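You operate a simulated robot arm through the tools that you are given. There is no shell and no other tool. Be economical: measure what you need, move in short steps, check, and stop when the job is done.

Carry out the task below with a simulated robot arm. There is one attempt and no reset: what you move stays moved.

TASK
Pump 2 shots of cleaner into the cup and add water up to its line.
Fine: use the blue can; put cup and can back.
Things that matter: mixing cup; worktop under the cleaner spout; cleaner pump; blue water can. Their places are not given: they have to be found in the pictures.

It is judged by the outcome, as a careful person would: the job done as asked, and still so three seconds after it is handed in. It fails if anything else is knocked over, pushed out of place, dropped, spilled or broken.

THE ROBOT
A 7-joint arm with a two-finger parallel gripper, fixed in place. Base frame: the origin is at the foot of the arm, x ahead of it, y to its left, z up; the work surface is at about z = 0.9. Lengths are in m, angles in degrees, forces in N, time in s.
With the tool pointing down near the work surface it reaches from about 0.3 to 0.68 m from the base axis. Its first joint turns from -66.0 to 66.0 degrees. Payload 1.57 kg.
Tool frame: the origin (TCP) lies between the finger pads and is the grasp point; the fingertips stand 0.03 m ahead of it; z points along the fingers, y is the line along which they close. The gripper opens to 0.11 m. The fingers are 0.024 m wide and 0.012 m thick; the gripper's body (0.048 by 0.112 m) begins 0.078 m behind the TCP.
Orientation is that of the tool frame in the base frame, as a unit quaternion [x, y, z, w]. With the fingers straight down and closing along the base's y, the tool's x points along the base's -x, its y along +y and its z along -z.

THE INTERFACE
- The arm moves only by the tool step_arm. Its argument "deltas" is a list of rows, each a list of 7 numbers: the turn, a rotation vector about the tool's x, y, z in units of 8 degrees (1.0 is 8 degrees), then the shift along the tool's x, y, z in units of 50 mm (1.0 is 50 mm), then the closure, from 0 (fully open) to 1 (shut). In form: [[rx, ry, rz, x, y, z, hand], ...]. A call has 1 to 12 rows; each row shifts and turns the commanded pose from where the row before left it, along the tool's axes as they then stand. A call with a number of a shift or a turn outside -1 to 1 is refused whole. A row lasts 0.2 s, in which the tool goes at most 0.05 m and 8.6 degrees; a call with a longer step from one row to the next is refused whole, and so is a gripper value outside its range. A pose out of reach is approached as far as the arm can. The call stops where the force on the tool passes 70 N (or 10 N more than at its start, if that is more) or the arm is blocked; 0.2 s more then pass. The fingers move at their own pace (about 0.108 m/s each) and stop on an object; they squeeze with about 43 N. The grip force told is the motor's: it shows also when the fingers shut on nothing. Time passes only in rows, and 0.2 s behind the last, so rows that do not move let the fingers close. It gives the time, the measured TCP pose, the force on the tool (base axes), the opening and the grip force at its end, in the units of the frame above (readings bear some noise), and new pictures: "views" is both (left out), scene, wrist or none.
- Cameras (640 x 400 px; columns grow to the right, rows downward): "scene" is fixed at [0.1516, -0.3773, 1.4211]; the picture's right is [0.90, -0.44, 0.00], its down [-0.17, -0.34, -0.92] and it looks along [0.41, 0.83, -0.38] (base axes); focal length 328 px, centre (320, 200). "wrist" rides on the gripper at [-0.036, 0, -0.08] in the tool frame; the picture's right is [0.00, -1.00, 0.00], its down [0.97, 0.00, -0.24] and it looks along [0.24, 0.00, 0.97] (tool axes); focal length 218 px, centre (320, 200).
- pixel_to_xyz(camera, pixels): for up to 12 pixels [column, row] of the newest picture of that camera ("zoom" is the newest enlarged one), the place [x, y, z] in the base frame of the surface seen there, good to about 0.002 m. No time passes.
- close_up(camera, box): a new picture of the part [left, top, right, bottom] of that camera's present view, enlarged. No time passes.
- job_done(): hands the job in; it is judged then, once.

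Work in short steps. Measure before you move; look again where a grasp or a placing could have gone wrong, and mend it. You have 80 turns and 120 pictures in all, the two below and enlarged ones among them. Open the gripper and draw the arm clear of the work before you hand the job in, unless the task says otherwise; then end with one line.

The tools are called as a command line: name --pt "numbers of a row" for each row, then --argument value for the rest, lists and objects as JSON in quotes. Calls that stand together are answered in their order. step_arm: Moves the arm, as the interface text tells. Its arguments: {"type":"object","properties":{"deltas":{"type":"array"},"views":{"type":"string","enum":["both","scene","wrist","none"]}},"required":["deltas"]} The other tools are called the same way: pixel_to_xyz (camera, pixels) gives the place of the surface under pixels of a picture; close_up (camera, box) takes an enlarged picture of a part of a camera's view; job_done () hands the job in.

At the start:

```text
time_s: 0.0
tool_pos: [0.4249, 0.1047, 1.2752]
ee_rot: [0.0, 1.0, 0.0, -0.001]
ft_force: [0.0, 0.0, -0.2]
finger_gap: 0.1101
gripper_force: 0.0
```

scene: 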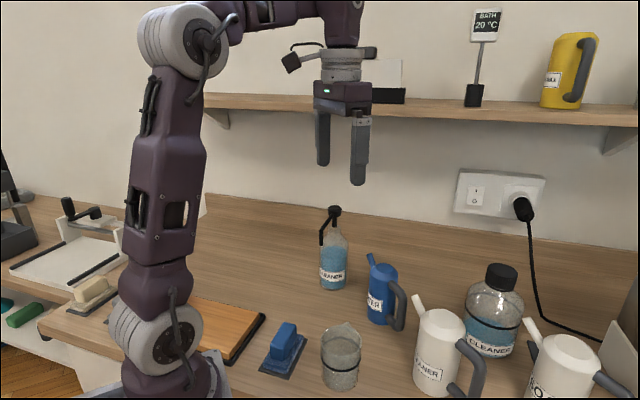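
wrist: 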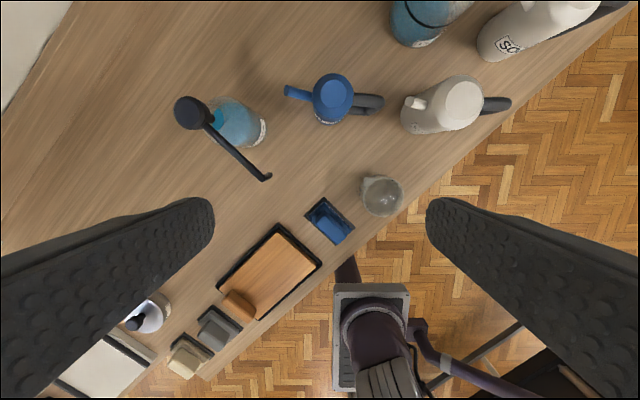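

The pictures show the pump bottle (scene 333,255), blue can (380,293) and cup (341,355). I enlarge them for detail and measure.

close_up --camera "scene" --box '[290, 190, 450, 290]'

close_up --camera "scene" --box '[280, 240, 440, 400]'

close_up --camera "wrist" --box '[160, 50, 420, 250]'

pixel_to_xyz --camera "wrist" --pixels '[[188, 112], [268, 177], [262, 130], [232, 120], [333, 90], [292, 92], [375, 103], [382, 195], [365, 182], [398, 200], [340, 110], [300, 150]]'

pixel_to_xyz --camera "scene" --pixels '[[334, 210], [322, 242], [333, 285], [371, 256], [383, 268], [400, 300], [380, 322], [341, 385], [323, 340], [360, 340], [345, 326], [341, 365]]'

```text
4.00 times, centred on (370, 240) of scene
```

zoom: 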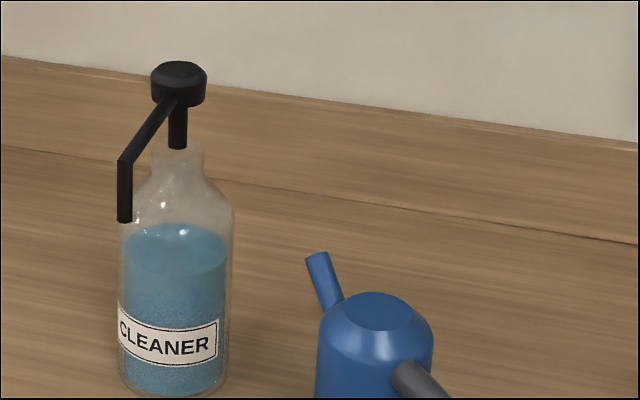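

```text
2.50 times, centred on (360, 320) of scene
```

zoom: 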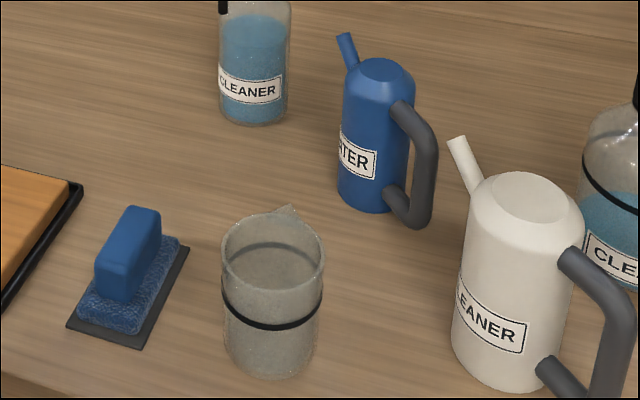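

```text
2.00 times, centred on (290, 150) of wrist
```

zoom: 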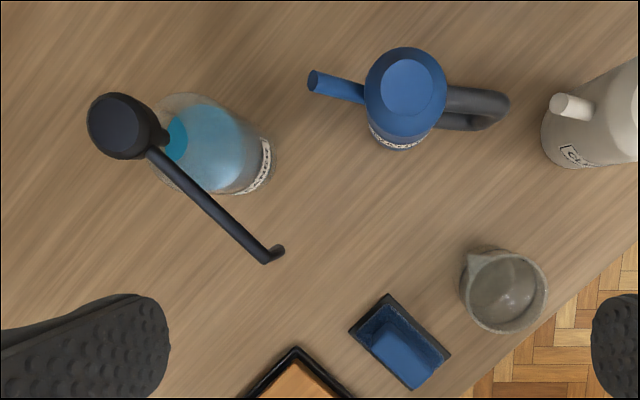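

```text
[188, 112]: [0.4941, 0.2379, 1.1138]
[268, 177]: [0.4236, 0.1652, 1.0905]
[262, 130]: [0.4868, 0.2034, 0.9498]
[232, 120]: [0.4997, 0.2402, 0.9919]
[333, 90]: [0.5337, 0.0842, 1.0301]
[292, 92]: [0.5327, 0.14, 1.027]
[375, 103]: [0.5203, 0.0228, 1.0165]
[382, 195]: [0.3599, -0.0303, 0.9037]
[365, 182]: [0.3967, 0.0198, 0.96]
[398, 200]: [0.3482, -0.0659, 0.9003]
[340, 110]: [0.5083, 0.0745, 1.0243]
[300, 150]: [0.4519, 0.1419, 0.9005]
```

```text
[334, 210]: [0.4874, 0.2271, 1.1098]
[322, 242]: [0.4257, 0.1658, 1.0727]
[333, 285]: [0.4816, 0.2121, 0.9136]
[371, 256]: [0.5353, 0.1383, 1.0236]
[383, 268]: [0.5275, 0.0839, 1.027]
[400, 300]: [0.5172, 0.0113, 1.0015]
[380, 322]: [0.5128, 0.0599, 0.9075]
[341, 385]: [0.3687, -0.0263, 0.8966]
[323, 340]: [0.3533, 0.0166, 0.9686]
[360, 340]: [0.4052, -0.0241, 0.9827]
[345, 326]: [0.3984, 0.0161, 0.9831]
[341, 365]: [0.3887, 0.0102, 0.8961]
```

I look at the gripper's attachments and the cup more closely, since the hand must fit beneath the spout.

close_up --camera "scene" --box '[270, 0, 430, 190]'

close_up --camera "scene" --box '[310, 315, 374, 395]'

pixel_to_xyz --camera "scene" --pixels '[[292, 62], [370, 53], [343, 85], [320, 92], [365, 95], [323, 160], [357, 180], [420, 125], [420, 210], [435, 340], [418, 298], [475, 365]]'

```text
2.11 times, centred on (350, 95) of scene
```

zoom: 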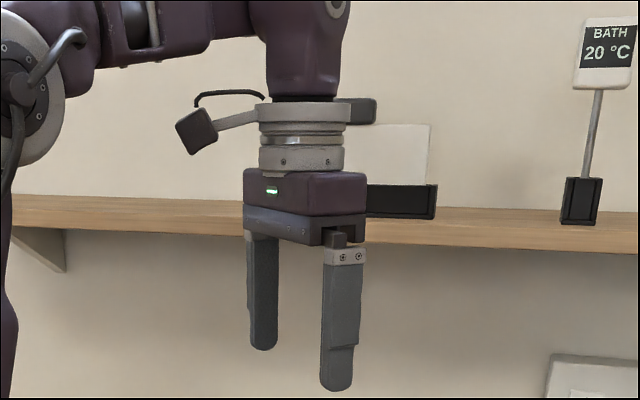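

```text
5.00 times, centred on (342, 355) of scene
```

zoom: 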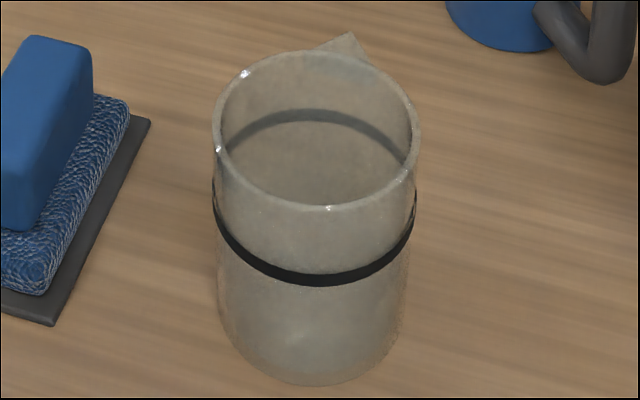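

```text
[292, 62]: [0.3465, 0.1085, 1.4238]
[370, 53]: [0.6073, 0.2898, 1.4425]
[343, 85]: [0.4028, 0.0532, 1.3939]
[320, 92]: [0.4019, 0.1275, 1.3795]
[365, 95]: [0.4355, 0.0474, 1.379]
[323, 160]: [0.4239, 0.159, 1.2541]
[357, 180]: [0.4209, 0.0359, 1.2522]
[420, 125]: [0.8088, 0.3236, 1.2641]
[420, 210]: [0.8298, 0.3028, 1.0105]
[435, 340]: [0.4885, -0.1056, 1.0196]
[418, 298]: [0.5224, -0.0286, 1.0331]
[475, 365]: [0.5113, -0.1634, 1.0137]
```

pixel_to_xyz --camera "zoom" --pixels '[[216, 135], [416, 150], [328, 208], [270, 62], [347, 38], [315, 279], [216, 205], [413, 225], [310, 377], [225, 320], [400, 330], [312, 116]]'

close_up --camera "scene" --box '[355, 245, 425, 335]'

close_up --camera "scene" --box '[305, 200, 365, 295]'

```text
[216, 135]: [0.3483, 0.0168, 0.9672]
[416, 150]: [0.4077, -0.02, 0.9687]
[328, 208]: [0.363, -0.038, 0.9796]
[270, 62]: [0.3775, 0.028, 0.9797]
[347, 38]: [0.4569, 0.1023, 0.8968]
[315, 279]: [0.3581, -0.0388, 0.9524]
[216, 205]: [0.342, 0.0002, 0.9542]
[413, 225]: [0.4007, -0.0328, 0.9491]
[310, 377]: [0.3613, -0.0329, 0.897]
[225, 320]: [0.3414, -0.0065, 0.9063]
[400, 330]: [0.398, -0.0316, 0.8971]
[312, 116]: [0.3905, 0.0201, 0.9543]
```

```text
4.44 times, centred on (390, 290) of scene
```

zoom: 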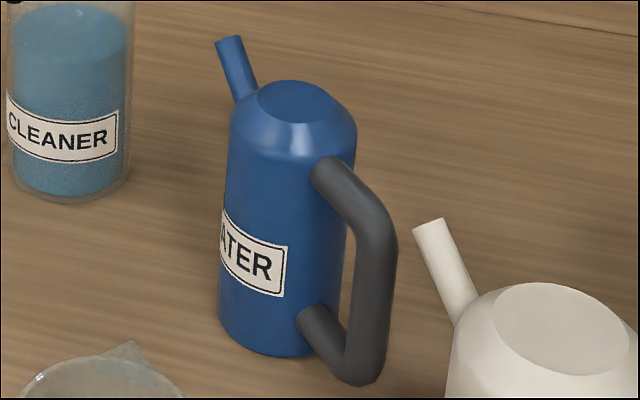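

```text
4.21 times, centred on (335, 248) of scene
```

zoom: 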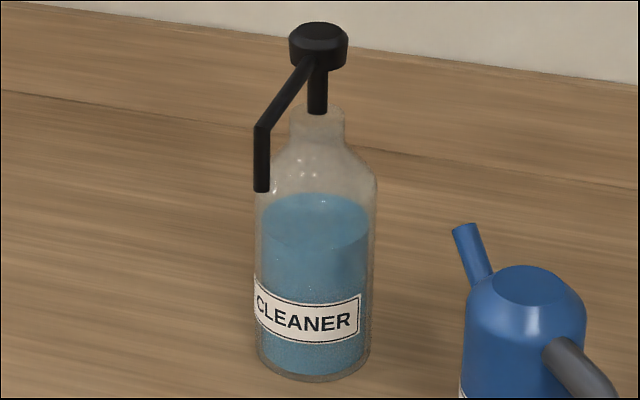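

pixel_to_xyz --camera "zoom" --pixels '[[261, 190], [262, 160], [262, 130], [317, 30], [318, 50], [292, 45], [344, 45], [317, 100], [317, 112], [315, 375], [335, 250], [300, 70]]'

pixel_to_xyz --camera "wrist" --pixels '[[175, 107], [200, 112], [190, 98], [188, 125], [269, 180], [329, 77], [348, 97], [317, 97], [332, 118], [381, 102], [360, 97], [286, 91]]'

```text
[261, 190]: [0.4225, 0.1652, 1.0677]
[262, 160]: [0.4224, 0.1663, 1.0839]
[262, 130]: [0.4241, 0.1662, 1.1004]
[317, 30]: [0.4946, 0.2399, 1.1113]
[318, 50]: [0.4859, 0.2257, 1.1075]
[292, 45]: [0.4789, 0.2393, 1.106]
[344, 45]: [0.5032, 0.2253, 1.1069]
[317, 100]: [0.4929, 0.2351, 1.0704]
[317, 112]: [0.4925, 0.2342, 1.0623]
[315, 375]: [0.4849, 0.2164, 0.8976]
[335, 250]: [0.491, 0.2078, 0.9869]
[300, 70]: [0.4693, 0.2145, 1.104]
```

```text
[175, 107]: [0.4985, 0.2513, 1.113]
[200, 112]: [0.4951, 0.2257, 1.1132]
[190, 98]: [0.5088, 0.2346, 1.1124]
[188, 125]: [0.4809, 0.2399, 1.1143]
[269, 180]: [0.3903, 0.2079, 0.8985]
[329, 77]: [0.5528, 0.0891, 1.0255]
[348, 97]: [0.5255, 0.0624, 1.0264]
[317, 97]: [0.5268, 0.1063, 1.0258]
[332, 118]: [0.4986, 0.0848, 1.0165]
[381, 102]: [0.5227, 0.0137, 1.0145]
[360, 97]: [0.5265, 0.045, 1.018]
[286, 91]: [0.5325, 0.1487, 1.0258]
```

Cup centre is about (0.376,-0.005), radius 0.035, band z≈0.952. Spout tip is at (0.424,0.167,1.066), pump head top at (0.495,0.238,1.112). I pitch the tool 40° forward in free space to test reach, so the hand will fit under the spout later.

step_arm --pt "0 -1 0 0 0 0 0" --pt "0 -1 0 0 0 0 0" --pt "0 -1 0 0 0 0 0" --pt "0 -1 0 0 0 0 0" --pt "0 -1 0 0 0 0 0" --views "scene"

```text
time_s: 1.2
tool_pos: [0.4255, 0.1029, 1.274]
ee_rot: [-0.001, 0.94, 0.0, 0.342]
ft_force: [0.2, 0.2, -0.1]
finger_gap: 0.11
gripper_force: 0.1
```

scene: 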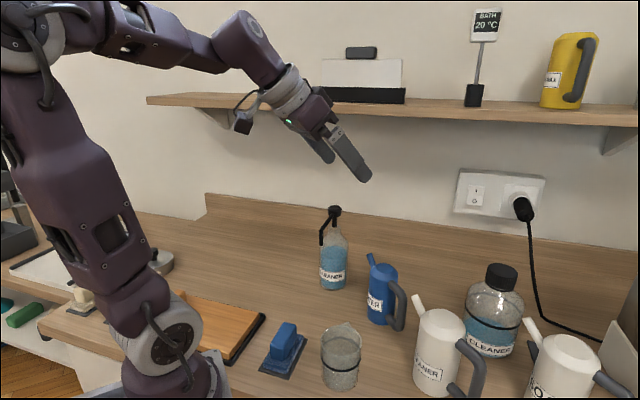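

Reach is fine. Now I move to a pre-grasp pose behind and above the cup, about 0.10 m back along the tool axis.

step_arm --pt "0 0 0 0.711 -0.309 0.336 0" --pt "0 0 0 0.711 -0.309 0.336 0" --pt "0 0 0 0.711 -0.309 0.336 0" --pt "0 0 0 0.711 -0.309 0.336 0" --pt "0 0 0 0.711 -0.309 0.336 0" --pt "0 0 0 0.711 -0.309 0.336 0" --pt "0 0 0 0.711 -0.309 0.336 0" --pt "0 0 0 0 0 0 0"

```text
time_s: 3.0
tool_pos: [0.3516, 0.0336, 1.1133]
ee_rot: [0.0, 0.94, 0.0, 0.342]
ft_force: [-0.1, 0.0, -0.3]
finger_gap: 0.1098
gripper_force: 0.1
out of reach, approached as far as the arm can: row 5, 6, 7
```

scene: 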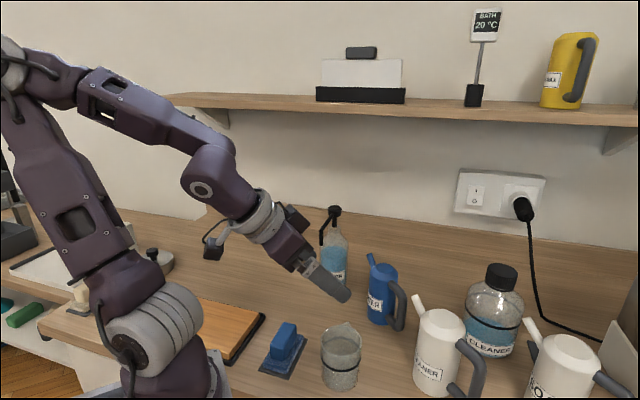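
wrist: 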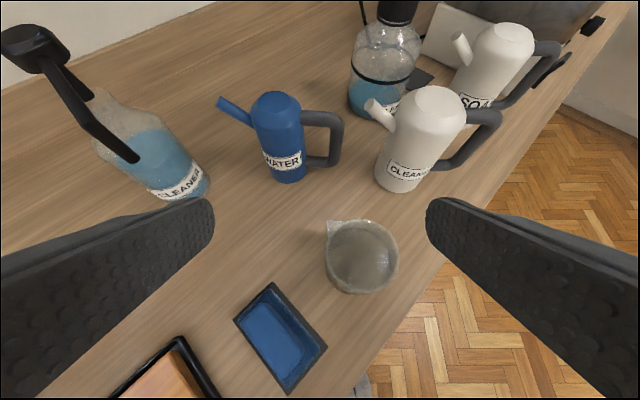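

The pose is too close to the base for a forward pitch. I yaw the tilted hand 90° about the vertical so it leans from the -y side instead, at this height.

step_arm --pt "-0.658 0 -0.783 0 0 -0.3 0" --pt "-0.658 0 -0.783 0 0 0 0" --pt "-0.658 0 -0.783 0 0 0 0" --pt "-0.658 0 -0.783 0 0 0 0" --pt "-0.658 0 -0.783 0 0 0 0" --pt "-0.658 0 -0.783 0 0 0 0" --pt "-0.658 0 -0.783 0 0 0 0" --pt "-0.658 0 -0.783 0 0 0 0" --pt "-0.658 0 -0.783 0 0 0 0" --pt "-0.658 0 -0.783 0 0 0 0" --pt "-0.658 0 -0.783 0 0 0 0" --pt "0 0 0 0 0 0 0" --views "scene"

```text
time_s: 5.6
tool_pos: [0.3427, 0.0359, 1.1256]
ee_rot: [0.664, -0.664, -0.242, -0.243]
ft_force: [0.2, -0.6, -0.8]
finger_gap: 0.11
gripper_force: 0.0
```

scene: 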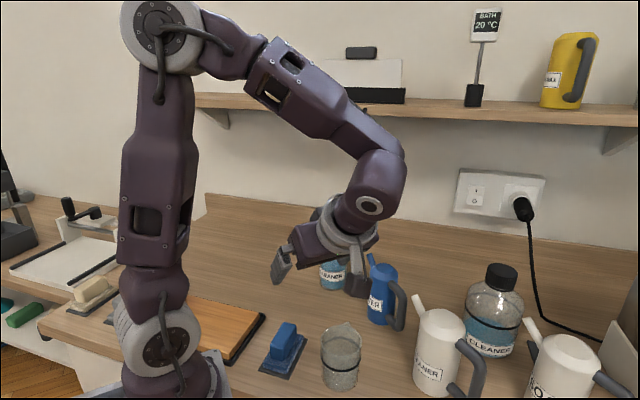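

Orientation is right (fingers towards +y and down 50°, closing along x). Move to pre-grasp at about (0.376,-0.07,1.022).

step_arm --pt "0 0 0 0.739 -0.167 0.055 0" --pt "0 0 0 0.739 -0.167 0.055 0" --pt "0 0 0 0.739 -0.167 0.055 0" --pt "0 0 0 0.739 -0.167 0.055 0" --pt "0 0 0 0 0 0 0"

```text
time_s: 6.8
tool_pos: [0.3774, -0.0723, 1.0212]
ee_rot: [-0.664, 0.665, 0.241, 0.242]
ft_force: [0.1, -0.6, -0.1]
finger_gap: 0.1099
gripper_force: 0.1
```

scene: 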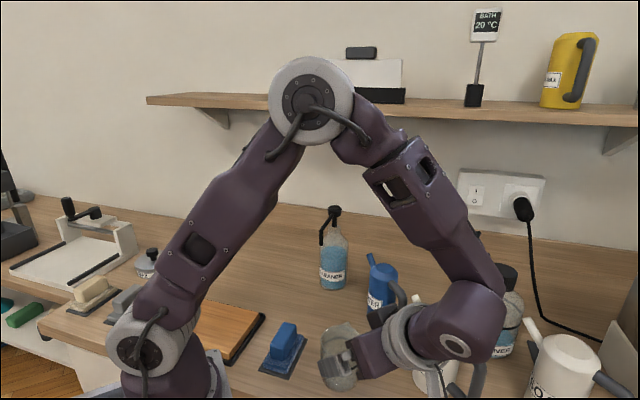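
wrist: 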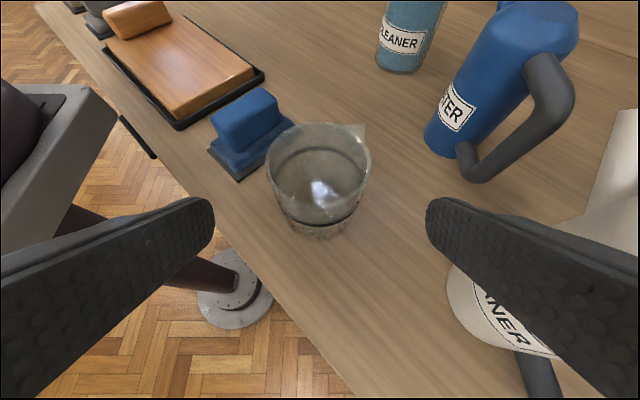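

The arm's wrist is near the white can; I check the clearance before going lower.

pixel_to_xyz --camera "scene" --pixels '[[456, 346], [490, 330], [500, 300], [440, 375], [420, 378], [478, 370], [430, 362], [384, 312], [470, 360]]'

close_up --camera "scene" --box '[300, 270, 540, 400]'

pixel_to_xyz --camera "wrist" --pixels '[[318, 205], [268, 172], [368, 165], [320, 130], [357, 128], [448, 280], [520, 350], [535, 380], [600, 200]]'

```text
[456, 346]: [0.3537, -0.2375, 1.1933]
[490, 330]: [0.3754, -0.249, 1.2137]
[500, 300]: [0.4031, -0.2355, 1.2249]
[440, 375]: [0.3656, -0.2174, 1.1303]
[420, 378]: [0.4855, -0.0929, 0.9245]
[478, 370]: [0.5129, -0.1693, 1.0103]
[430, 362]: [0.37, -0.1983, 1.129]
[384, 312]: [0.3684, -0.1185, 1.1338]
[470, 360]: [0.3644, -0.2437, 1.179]
```

```text
2.67 times, centred on (420, 335) of scene
```

zoom: 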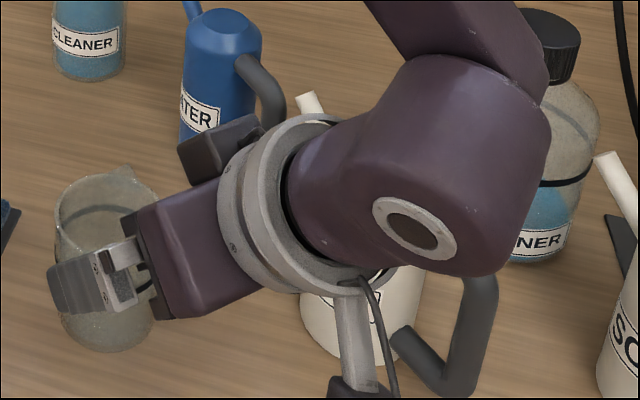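

```text
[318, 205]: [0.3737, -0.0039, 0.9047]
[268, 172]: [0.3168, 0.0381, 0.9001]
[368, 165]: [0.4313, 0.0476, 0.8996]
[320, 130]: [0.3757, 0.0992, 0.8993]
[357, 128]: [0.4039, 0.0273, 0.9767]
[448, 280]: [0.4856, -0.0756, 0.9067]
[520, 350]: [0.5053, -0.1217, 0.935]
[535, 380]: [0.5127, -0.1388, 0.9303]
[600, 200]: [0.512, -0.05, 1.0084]
```

Clear by over 4 cm. Advance along the tool axis onto the cup.

step_arm --pt "0 0 0 0 0.01 0.687 0" --pt "0 0 0 0 0.01 0.687 0" --pt "0 0 0 0 0.01 0.687 0" --pt "0 0 0 0 0 0 0"

```text
time_s: 7.8
tool_pos: [0.3726, -0.0055, 0.9421]
ee_rot: [-0.663, 0.666, 0.24, 0.242]
ft_force: [0.6, 0.4, -0.8]
finger_gap: 0.11
gripper_force: 0.0
```

scene: 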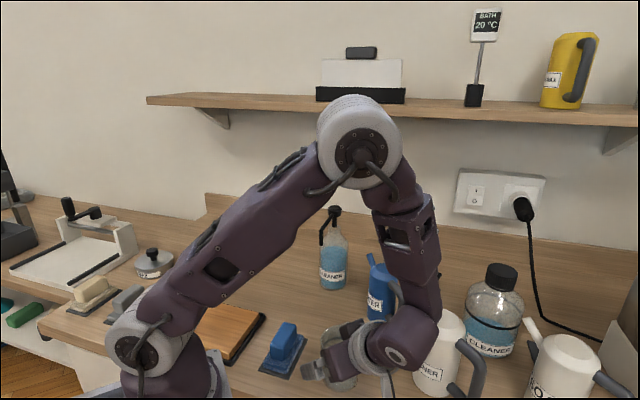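
wrist: 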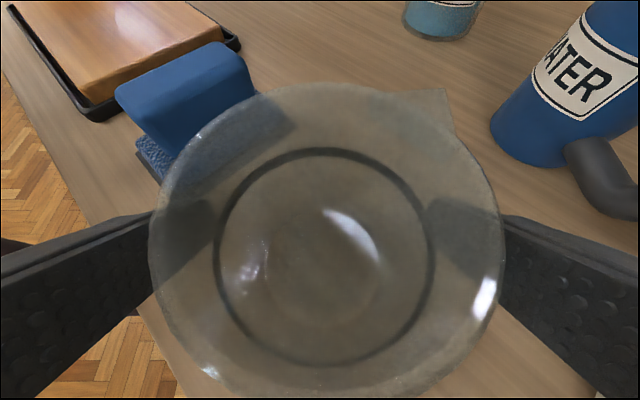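

Cup is centred between the fingers (columns 150–503). Close the grip.

step_arm --pt "0 0 0 0 -0.04 0 0.4" --pt "0 0 0 0 0 0 1" --pt "0 0 0 0 0 0 1" --pt "0 0 0 0 0 0 1" --views "wrist"

```text
time_s: 8.8
tool_pos: [0.3756, -0.0052, 0.9428]
ee_rot: [-0.664, 0.666, 0.241, 0.241]
ft_force: [0.3, -0.3, -0.8]
finger_gap: 0.067
gripper_force: 43.0
```

wrist: 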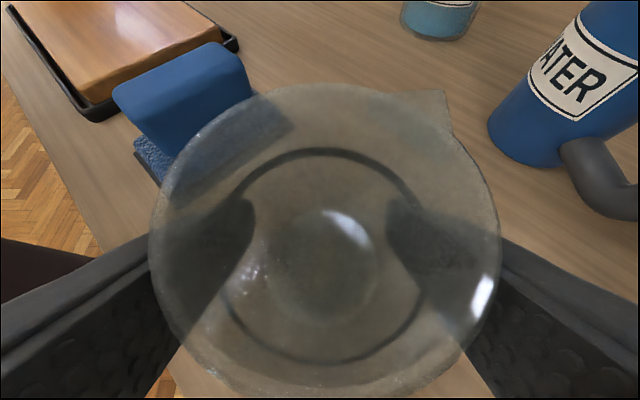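

Cup is held (gap 0.067, home TCP (0.3756,-0.0052,0.9428)). Lift 6 cm and carry it to just under the spout.

step_arm --pt "0 0 0 -0.386 0 -0.459 1" --pt "0 0 0 -0.386 0 -0.459 1" --pt "0 0 0 -0.65 -0.424 0.547 1" --pt "0 0 0 -0.65 -0.424 0.547 1" --pt "0 0 0 -0.65 0 0.547 1" --pt "0 0 0 -0.5 0 0.42 1" --pt "0 0 0 0 0 0 1"

```text
time_s: 10.4
tool_pos: [0.4176, 0.1551, 1.002]
ee_rot: [-0.664, 0.665, 0.242, 0.241]
ft_force: [-0.3, -1.2, -0.8]
finger_gap: 0.067
gripper_force: 43.5
```

scene: 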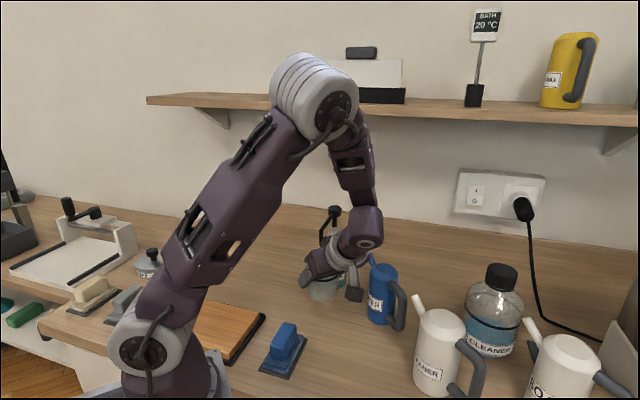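
wrist: 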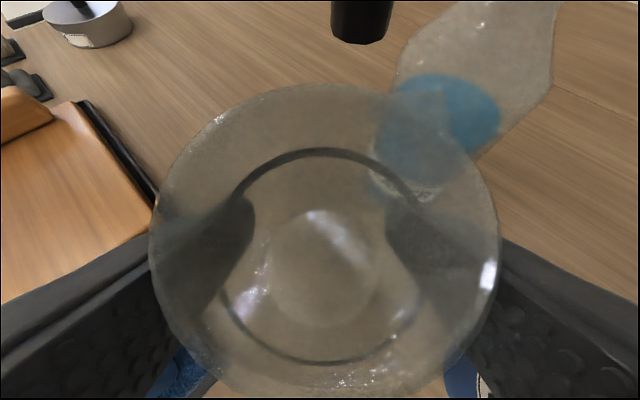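

Cup sits below and just short of the nozzle; shift +1 cm in y and lower it to the worktop.

step_arm --pt "0 0 0 0.202 0 0.343 1" --pt "0 0 0 0.202 0 0.343 1" --pt "0 0 0 0.195 0 0.336 1" --pt "0 0 0 0 0 0 1"

```text
time_s: 11.4
tool_pos: [0.4182, 0.1628, 0.9428]
ee_rot: [-0.664, 0.665, 0.242, 0.242]
ft_force: [-0.2, -0.3, -0.7]
finger_gap: 0.067
gripper_force: 43.2
```

scene: 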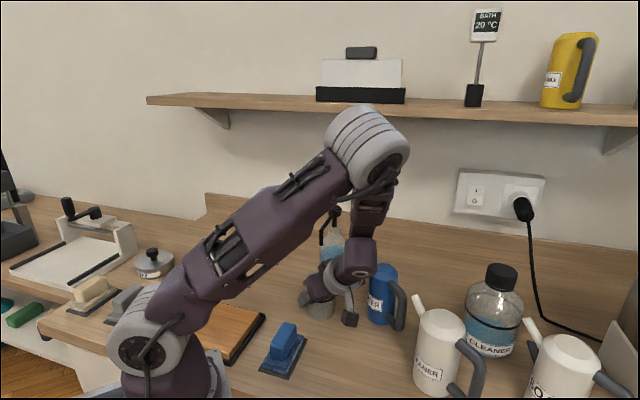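
wrist: 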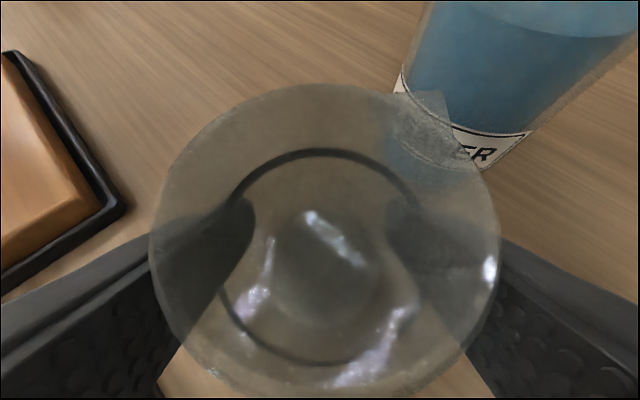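

Cup at home height (z 0.9428) beneath the nozzle. Open partly and withdraw along the tool axis.

step_arm --pt "0 0 0 0 0 0 0.22" --pt "0 0 0 0 0 0 0.22" --pt "0 0 0 0 0 -0.5 0.22" --pt "0 0 0 0 0 -0.7 0.22" --pt "0 0 0 0 0 -0.8 0.22" --pt "0 0 0 -0.3 0 -0.8 0.22" --pt "0 0 0 -0.5 0 -0.8 0.22" --pt "0 0 0 0 0 0 0.22"

```text
time_s: 13.2
tool_pos: [0.4196, 0.0793, 1.1067]
ee_rot: [-0.664, 0.665, 0.243, 0.242]
ft_force: [-0.2, -0.6, 0.2]
finger_gap: 0.0861
gripper_force: 0.1
```

scene: 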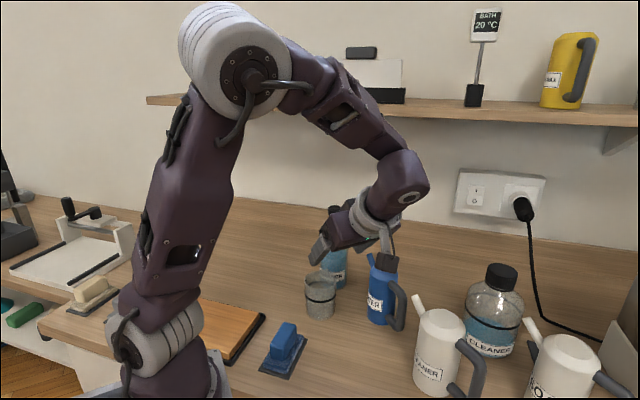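
wrist: 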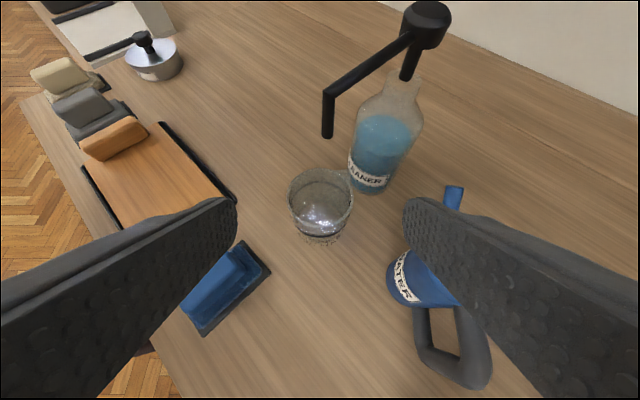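

I measure the shelf edge for clearance over the pump, and check the cup under the nozzle.

pixel_to_xyz --camera "scene" --pixels '[[260, 100], [290, 102], [330, 108], [380, 112], [440, 118], [500, 115], [430, 215], [320, 285], [306, 283], [335, 288]]'

pixel_to_xyz --camera "wrist" --pixels '[[328, 136], [328, 100], [289, 195], [353, 195], [320, 168], [320, 212], [427, 12], [410, 10], [445, 15], [453, 188], [352, 172]]'

```text
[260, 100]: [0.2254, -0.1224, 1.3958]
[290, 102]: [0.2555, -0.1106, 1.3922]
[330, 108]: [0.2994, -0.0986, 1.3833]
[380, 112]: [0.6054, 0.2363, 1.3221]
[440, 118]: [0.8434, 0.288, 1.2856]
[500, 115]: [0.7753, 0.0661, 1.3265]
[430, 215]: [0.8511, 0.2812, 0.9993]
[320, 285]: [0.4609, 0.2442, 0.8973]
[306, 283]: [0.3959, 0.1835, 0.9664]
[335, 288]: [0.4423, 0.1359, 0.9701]
```

```text
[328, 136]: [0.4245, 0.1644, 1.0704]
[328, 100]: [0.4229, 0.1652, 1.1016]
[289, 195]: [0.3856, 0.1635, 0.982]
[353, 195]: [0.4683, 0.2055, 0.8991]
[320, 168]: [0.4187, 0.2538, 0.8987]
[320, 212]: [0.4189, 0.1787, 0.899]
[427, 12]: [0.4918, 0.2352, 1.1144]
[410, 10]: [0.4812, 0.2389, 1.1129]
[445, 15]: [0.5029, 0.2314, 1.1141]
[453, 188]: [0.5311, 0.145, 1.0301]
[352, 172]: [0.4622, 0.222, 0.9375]
```

Shelf edge lies on x+y≈0.84, pump head at 0.73, so I keep the hand leaning away from it: rise, reduce tilt to 24°, and shut the fingers.

step_arm --pt "0 0 0 -0.644 0 -0.765 1" --pt "0 0 0 -0.644 0 -0.765 1" --pt "0 1 0 0 0 0 1" --pt "0 1 0 0 0 0 1" --pt "0 0 0 0 0 0 1" --views "none"

```text
time_s: 14.4
tool_pos: [0.4189, 0.0788, 1.2075]
ee_rot: [-0.691, 0.692, 0.146, 0.147]
ft_force: [-0.3, 0.1, 0.6]
finger_gap: 0.0
gripper_force: 21.4
```

step_arm --pt "0 0 0 -0.635 -0.375 0.443 1" --pt "0 0 0 -0.635 -0.375 0.443 1" --pt "0 0 0 -0.635 -0.375 0.443 1" --pt "0 0 0 -0.635 -0.375 0.443 1" --pt "0 0 0 0 0 0 1"

close_up --camera "scene" --box '[270, 160, 430, 290]'

```text
time_s: 15.6
tool_pos: [0.4946, 0.2315, 1.1786]
ee_rot: [-0.691, 0.692, 0.147, 0.147]
ft_force: [0.7, 0.4, 0.4]
finger_gap: 0.0
gripper_force: 21.4
```

scene: 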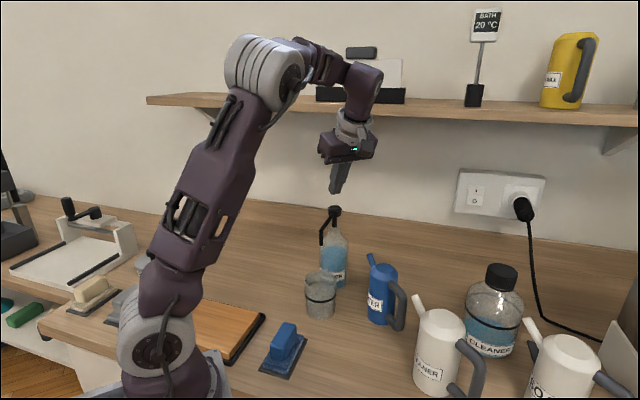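
wrist: 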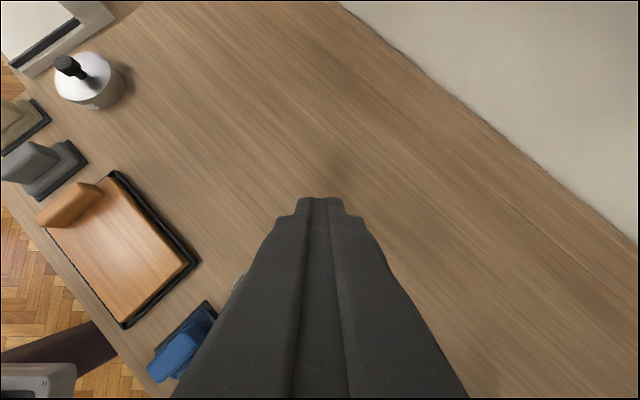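

```text
3.08 times, centred on (350, 225) of scene
```

zoom: 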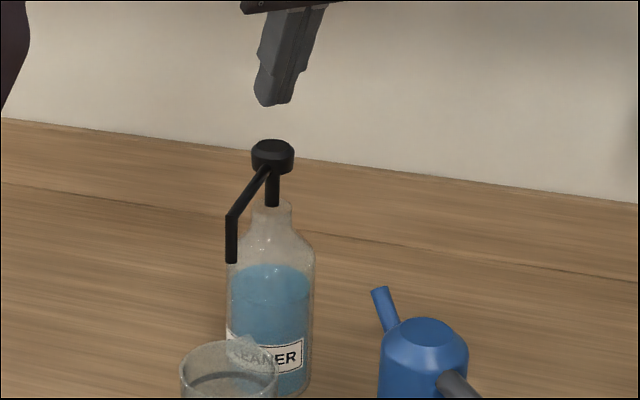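

Fingertips hang above the head. Lower 3 cm to near contact.

step_arm --pt "0 0 0 0.122 0 0.274 1" --pt "0 0 0 0.122 0 0.274 1" --pt "0 0 0 0 0 0 1" --views "none"

close_up --camera "scene" --box '[290, 180, 390, 260]'

```text
time_s: 16.4
tool_pos: [0.4935, 0.2324, 1.1473]
ee_rot: [0.692, -0.692, -0.147, -0.146]
ft_force: [-0.2, -0.1, 0.5]
finger_gap: 0.0002
gripper_force: 21.1
```

```text
5.00 times, centred on (340, 220) of scene
```

zoom: 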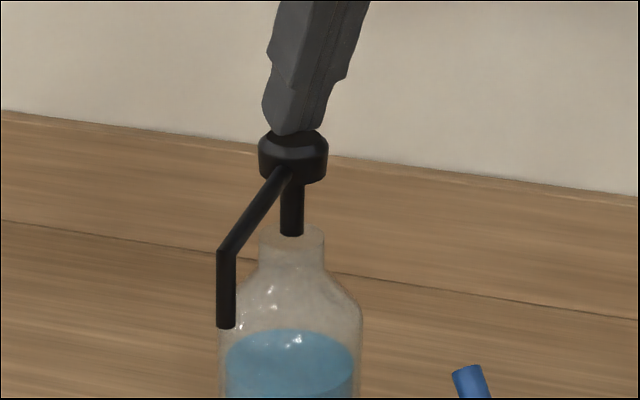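

Well aligned and nearly touching. Press down 2 cm in small rows and look.

step_arm --pt "0 0 0 0.041 0 0.091 1" --pt "0 0 0 0.041 0 0.091 1" --pt "0 0 0 0.041 0 0.091 1" --pt "0 0 0 0.041 0 0.091 1" --pt "0 0 0 0 0 0 1" --views "none"

close_up --camera "scene" --box '[280, 190, 400, 330]'

```text
time_s: 17.6
tool_pos: [0.495, 0.2316, 1.1285]
ee_rot: [-0.691, 0.692, 0.148, 0.148]
ft_force: [1.0, 1.6, 4.4]
finger_gap: 0.0002
gripper_force: 21.1
```

```text
2.86 times, centred on (340, 260) of scene
```

zoom: 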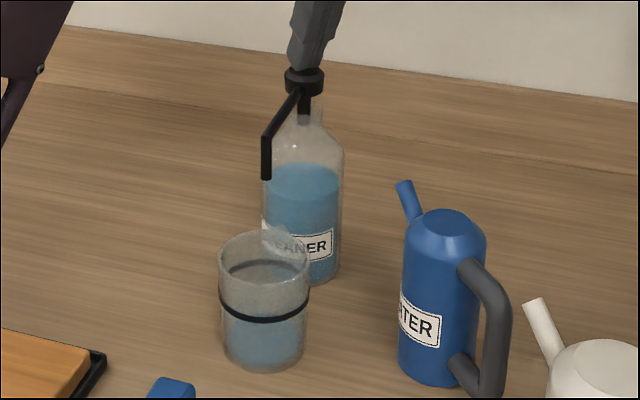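

Blue has appeared in the cup. I continue this same stroke gently to see whether it bottoms out.

step_arm --pt "0 0 0 0.041 0 0.091 1" --pt "0 0 0 0.041 0 0.091 1" --pt "0 0 0 0 0 0 1" --views "none"

close_up --camera "scene" --box '[280, 190, 400, 330]'

```text
time_s: 18.4
tool_pos: [0.4943, 0.2311, 1.1254]
ee_rot: [0.691, -0.691, -0.145, -0.156]
ft_force: [-8.8, -8.8, 42.3]
finger_gap: 0.0
gripper_force: 20.7
stopped in row 3: the force on the tool passed its limit (the readings are from after the stop); the commanded pose is now the measured one
```

```text
2.86 times, centred on (340, 260) of scene
```

zoom: 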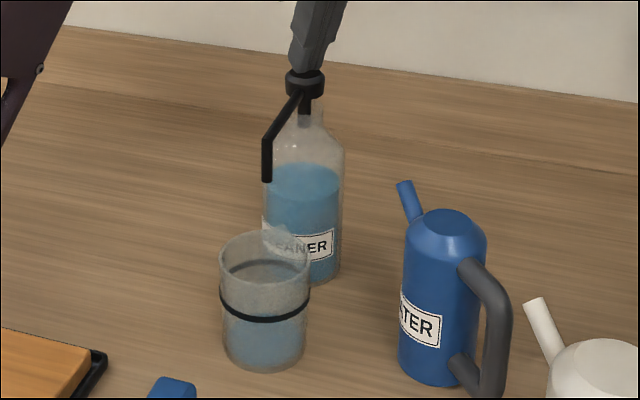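

Bottomed out at TCP z≈1.1255 (first shot). Release fully by rising 3 cm.

step_arm --pt "0 0 0 -0.122 0 -0.274 1" --pt "0 0 0 -0.122 0 -0.274 1" --pt "0 0 0 0 0 0 1" --pt "0 0 0 0 0 0 1" --views "none"

close_up --camera "scene" --box '[280, 190, 400, 330]'

```text
time_s: 19.4
tool_pos: [0.4948, 0.2326, 1.1503]
ee_rot: [0.691, -0.691, -0.147, -0.151]
ft_force: [-0.4, 0.2, -0.1]
finger_gap: 0.0001
gripper_force: 21.3
```

```text
2.86 times, centred on (340, 260) of scene
```

zoom: 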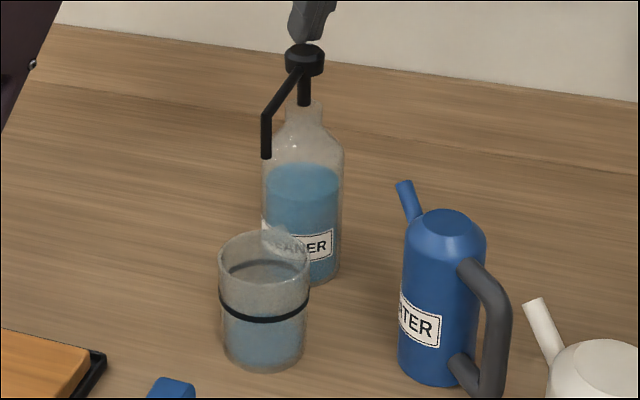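

Head is back up. Second stroke: down 2.3 cm.

step_arm --pt "0 0 0 0.041 0 0.091 1" --pt "0 0 0 0.041 0 0.091 1" --pt "0 0 0 0.041 0 0.091 1" --pt "0 0 0 0.041 0 0.091 1" --pt "0 0 0 0.038 0 0.085 1" --pt "0 0 0 0 0 0 1" --pt "0 0 0 0 0 0 1" --views "none"

close_up --camera "scene" --box '[280, 190, 400, 330]'

```text
time_s: 21.0
tool_pos: [0.4932, 0.2325, 1.126]
ee_rot: [0.692, -0.691, -0.146, -0.152]
ft_force: [-1.8, 2.7, 12.9]
finger_gap: 0.0001
gripper_force: 21.3
```

```text
2.86 times, centred on (340, 260) of scene
```

zoom: 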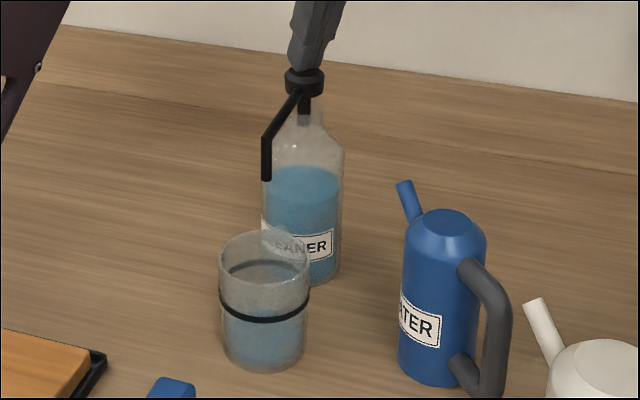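

Second shot in (level rose). Rise off the pump, go back to the waypoint, restore the 40° tilt and open.

step_arm --pt "0 0 0 -0.324 0 -0.731 1" --pt "0 0 0 -0.324 0 -0.731 1" --pt "0 0 0 0.7 0.378 -0.31 1" --pt "0 0 0 0.7 0.378 -0.31 1" --pt "0 0 0 0.7 0.378 -0.31 0.6" --pt "0 0 0 0.7 0.378 -0.31 0.22" --pt "0 -1 0 0 0 0 0.22" --pt "0 -1 0 0 0 0 0.22" --pt "0 0 0 0 0 0 0.22"

close_up --camera "scene" --box '[280, 190, 400, 330]'

```text
time_s: 23.0
tool_pos: [0.4183, 0.0764, 1.2056]
ee_rot: [0.664, -0.664, -0.24, -0.247]
ft_force: [-0.1, -0.3, -0.1]
finger_gap: 0.0859
gripper_force: 0.0
```

scene: 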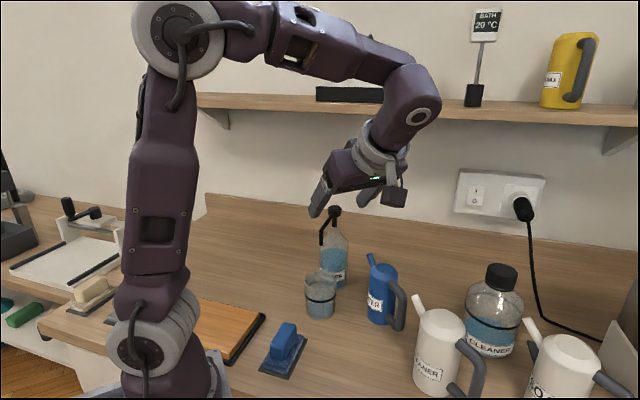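
wrist: 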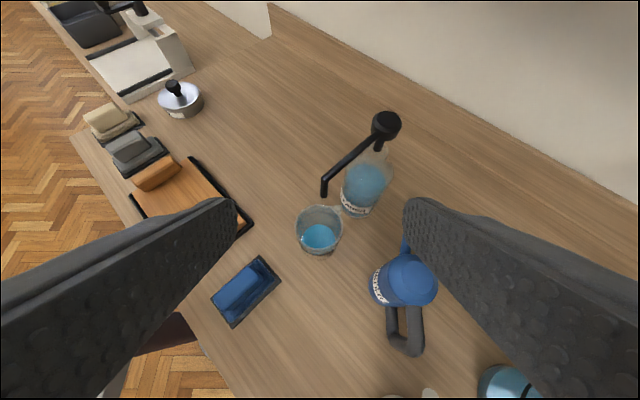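

```text
2.86 times, centred on (340, 260) of scene
```

zoom: 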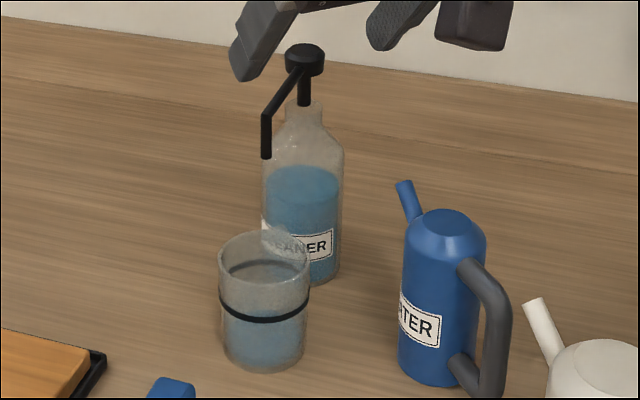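

Now retrace down to the cup grasp pose.

step_arm --pt "0 0 0 0.62 0 0.784 0.22" --pt "0 0 0 0.62 0 0.784 0.22" --pt "0 0 0 0.5 0 0.8 0.22" --pt "0 0 0 0.3 0 0.8 0.22" --pt "0 0 0 0 0 0.8 0.22" --pt "0 0 0 0 0 0.7 0.22" --pt "0 0 0 0 0 0.5 0.22" --pt "0 0 0 0 0 0 0.22"

```text
time_s: 24.8
tool_pos: [0.4213, 0.1662, 0.9421]
ee_rot: [0.664, -0.663, -0.241, -0.247]
ft_force: [0.2, 0.3, 0.5]
finger_gap: 0.0858
gripper_force: 0.1
```

scene: 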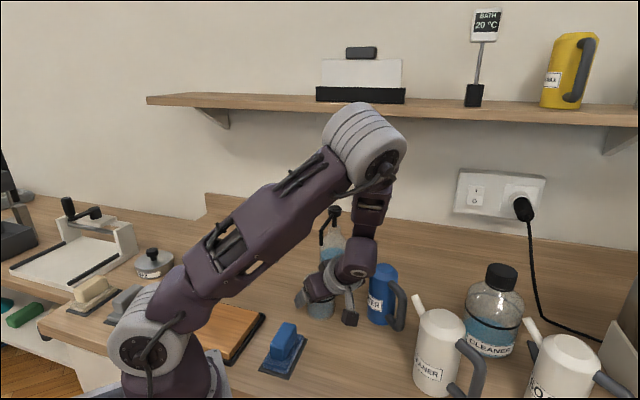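
wrist: 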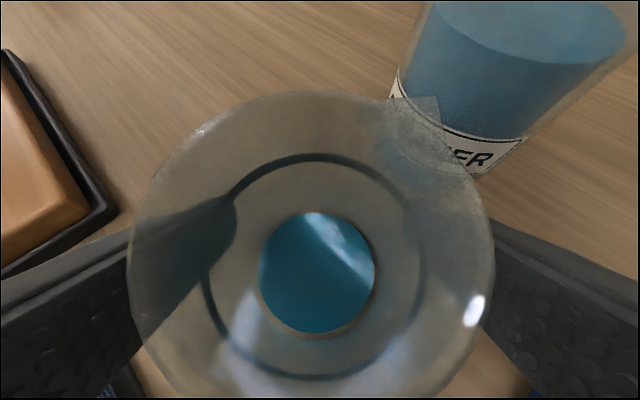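

Nudge to the earlier grasp spot, then grip, lift 6 cm and carry the cup back over its home.

step_arm --pt "0 0 0 0.052 0.06 -0.044 0.22" --pt "0 0 0 0 0 0 1" --pt "0 0 0 0 0 0 1" --pt "0 0 0 0 0 0 1" --pt "0 0 0 -0.386 0 -0.459 1" --pt "0 0 0 -0.386 0 -0.459 1" --pt "0 0 0 0 0 0 1" --views "wrist"

```text
time_s: 26.4
tool_pos: [0.4162, 0.1642, 1.0022]
ee_rot: [0.664, -0.664, -0.24, -0.246]
ft_force: [-0.1, -0.1, -0.5]
finger_gap: 0.0666
gripper_force: 43.3
```

wrist: 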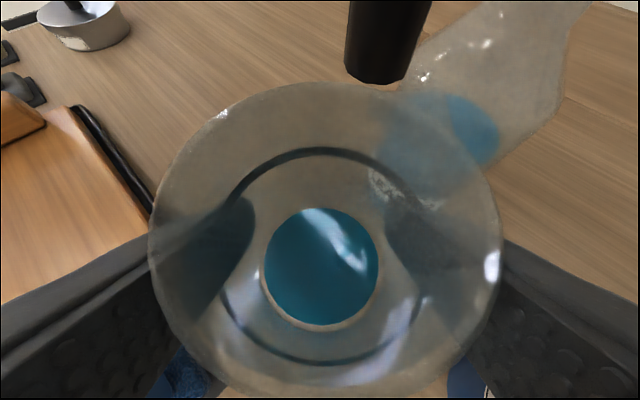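

step_arm --pt "0 0 0 0.432 0 -0.364 1" --pt "0 0 0 0.432 0 -0.364 1" --pt "0 0 0 0.432 0 -0.364 1" --pt "0 0 0 0.432 0.27 -0.364 1" --pt "0 0 0 0.432 0.27 -0.364 1" --pt "0 0 0 0.432 0.27 -0.364 1" --pt "0 0 0 0 0 0 1" --views "none"

```text
time_s: 28.0
tool_pos: [0.3761, -0.0064, 1.0005]
ee_rot: [0.664, -0.664, -0.24, -0.246]
ft_force: [-0.3, 0.5, -1.1]
finger_gap: 0.0669
gripper_force: 43.0
```

step_arm --pt "0 0 0 0.244 0 0.297 1" --pt "0 0 0 0.244 0 0.297 1" --pt "0 0 0 0.242 0 0.299 1" --pt "0 0 0 0 0 0 1" --views "wrist"

```text
time_s: 29.0
tool_pos: [0.376, -0.0046, 0.9432]
ee_rot: [0.665, -0.663, -0.242, -0.246]
ft_force: [0.9, 0.0, -0.3]
finger_gap: 0.0668
gripper_force: 43.0
```

wrist: 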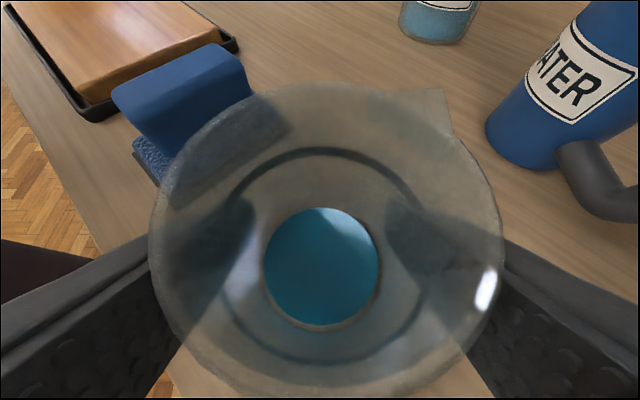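

Same view as at the first grasp: cup is home. Release, withdraw along the axis, rise and untilt.

step_arm --pt "0 0 0 0 0 0.01 0.22" --pt "0 0 0 0 0 0 0.1" --pt "0 0 0 0 0 -0.6 0.1" --pt "0 0 0 0 0 -0.8 0.0" --pt "0 0 0 0 0 -0.8 0.0" --pt "0 0 0 -0.644 0 -0.765 0.0" --pt "0 0 0 -0.644 0 -0.765 0" --pt "0 0 0 -0.644 0 -0.765 0" --pt "0 1 0 0 0 0 0" --pt "0 1 0 0 0 0 0" --pt "0 1 0 0 0 0 0" --pt "0 1 0 0 0 0 0" --views "none"

step_arm --pt "0 1 0 0 0 0 0" --pt "0 0 0 0 0 0 0"

close_up --camera "scene" --box '[310, 315, 374, 395]'

```text
time_s: 31.6
tool_pos: [0.3748, -0.0755, 1.1774]
ee_rot: [-0.705, 0.706, 0.047, 0.053]
ft_force: [0.4, 0.2, 0.2]
finger_gap: 0.11
gripper_force: 0.1
```

```text
time_s: 32.2
tool_pos: [0.3749, -0.0747, 1.1764]
ee_rot: [-0.706, 0.708, -0.002, 0.003]
ft_force: [-0.5, 0.2, -0.2]
finger_gap: 0.11
gripper_force: 0.0
```

scene: 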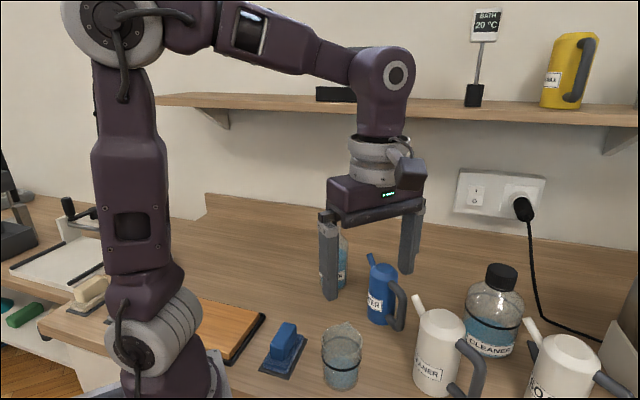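
wrist: 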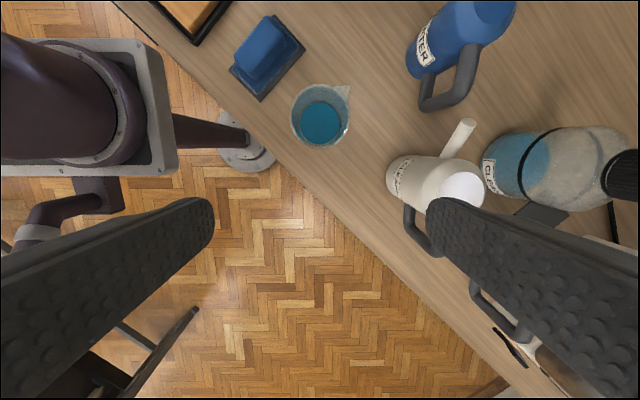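

```text
5.00 times, centred on (342, 355) of scene
```

zoom: 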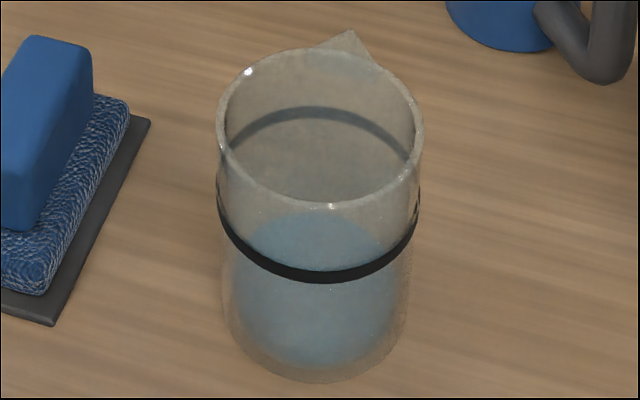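

Cup is back within about 1 mm and holds blue cleaner below the band. Next the blue can: tilt 16° towards the handle side and go to a pre-grasp above it.

step_arm --pt "0 -1 0 0 0 0 0" --pt "0 -1 0 0 0 0 0" --pt "0 0 0 -0.387 -0.612 0.348 0" --pt "0 0 0 -0.387 -0.612 0.348 0" --pt "0 0 0 -0.387 -0.612 0.348 0" --pt "0 0 0 -0.387 -0.612 0.348 0" --pt "0 0 0 -0.387 -0.612 0.348 0" --pt "0 0 0 0 0 0 0"

```text
time_s: 34.0
tool_pos: [0.5282, 0.0406, 1.1204]
ee_rot: [-0.7, 0.7, 0.098, 0.103]
ft_force: [-0.3, 0.2, -0.8]
finger_gap: 0.1099
gripper_force: 0.2
```

scene: 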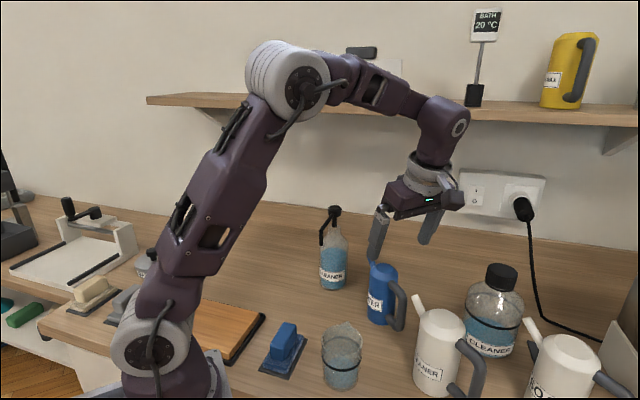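
wrist: 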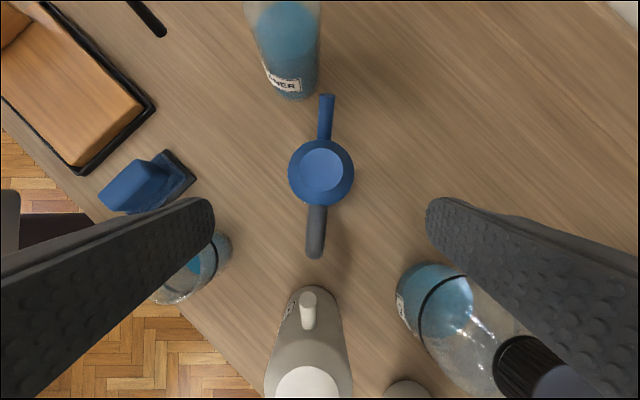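

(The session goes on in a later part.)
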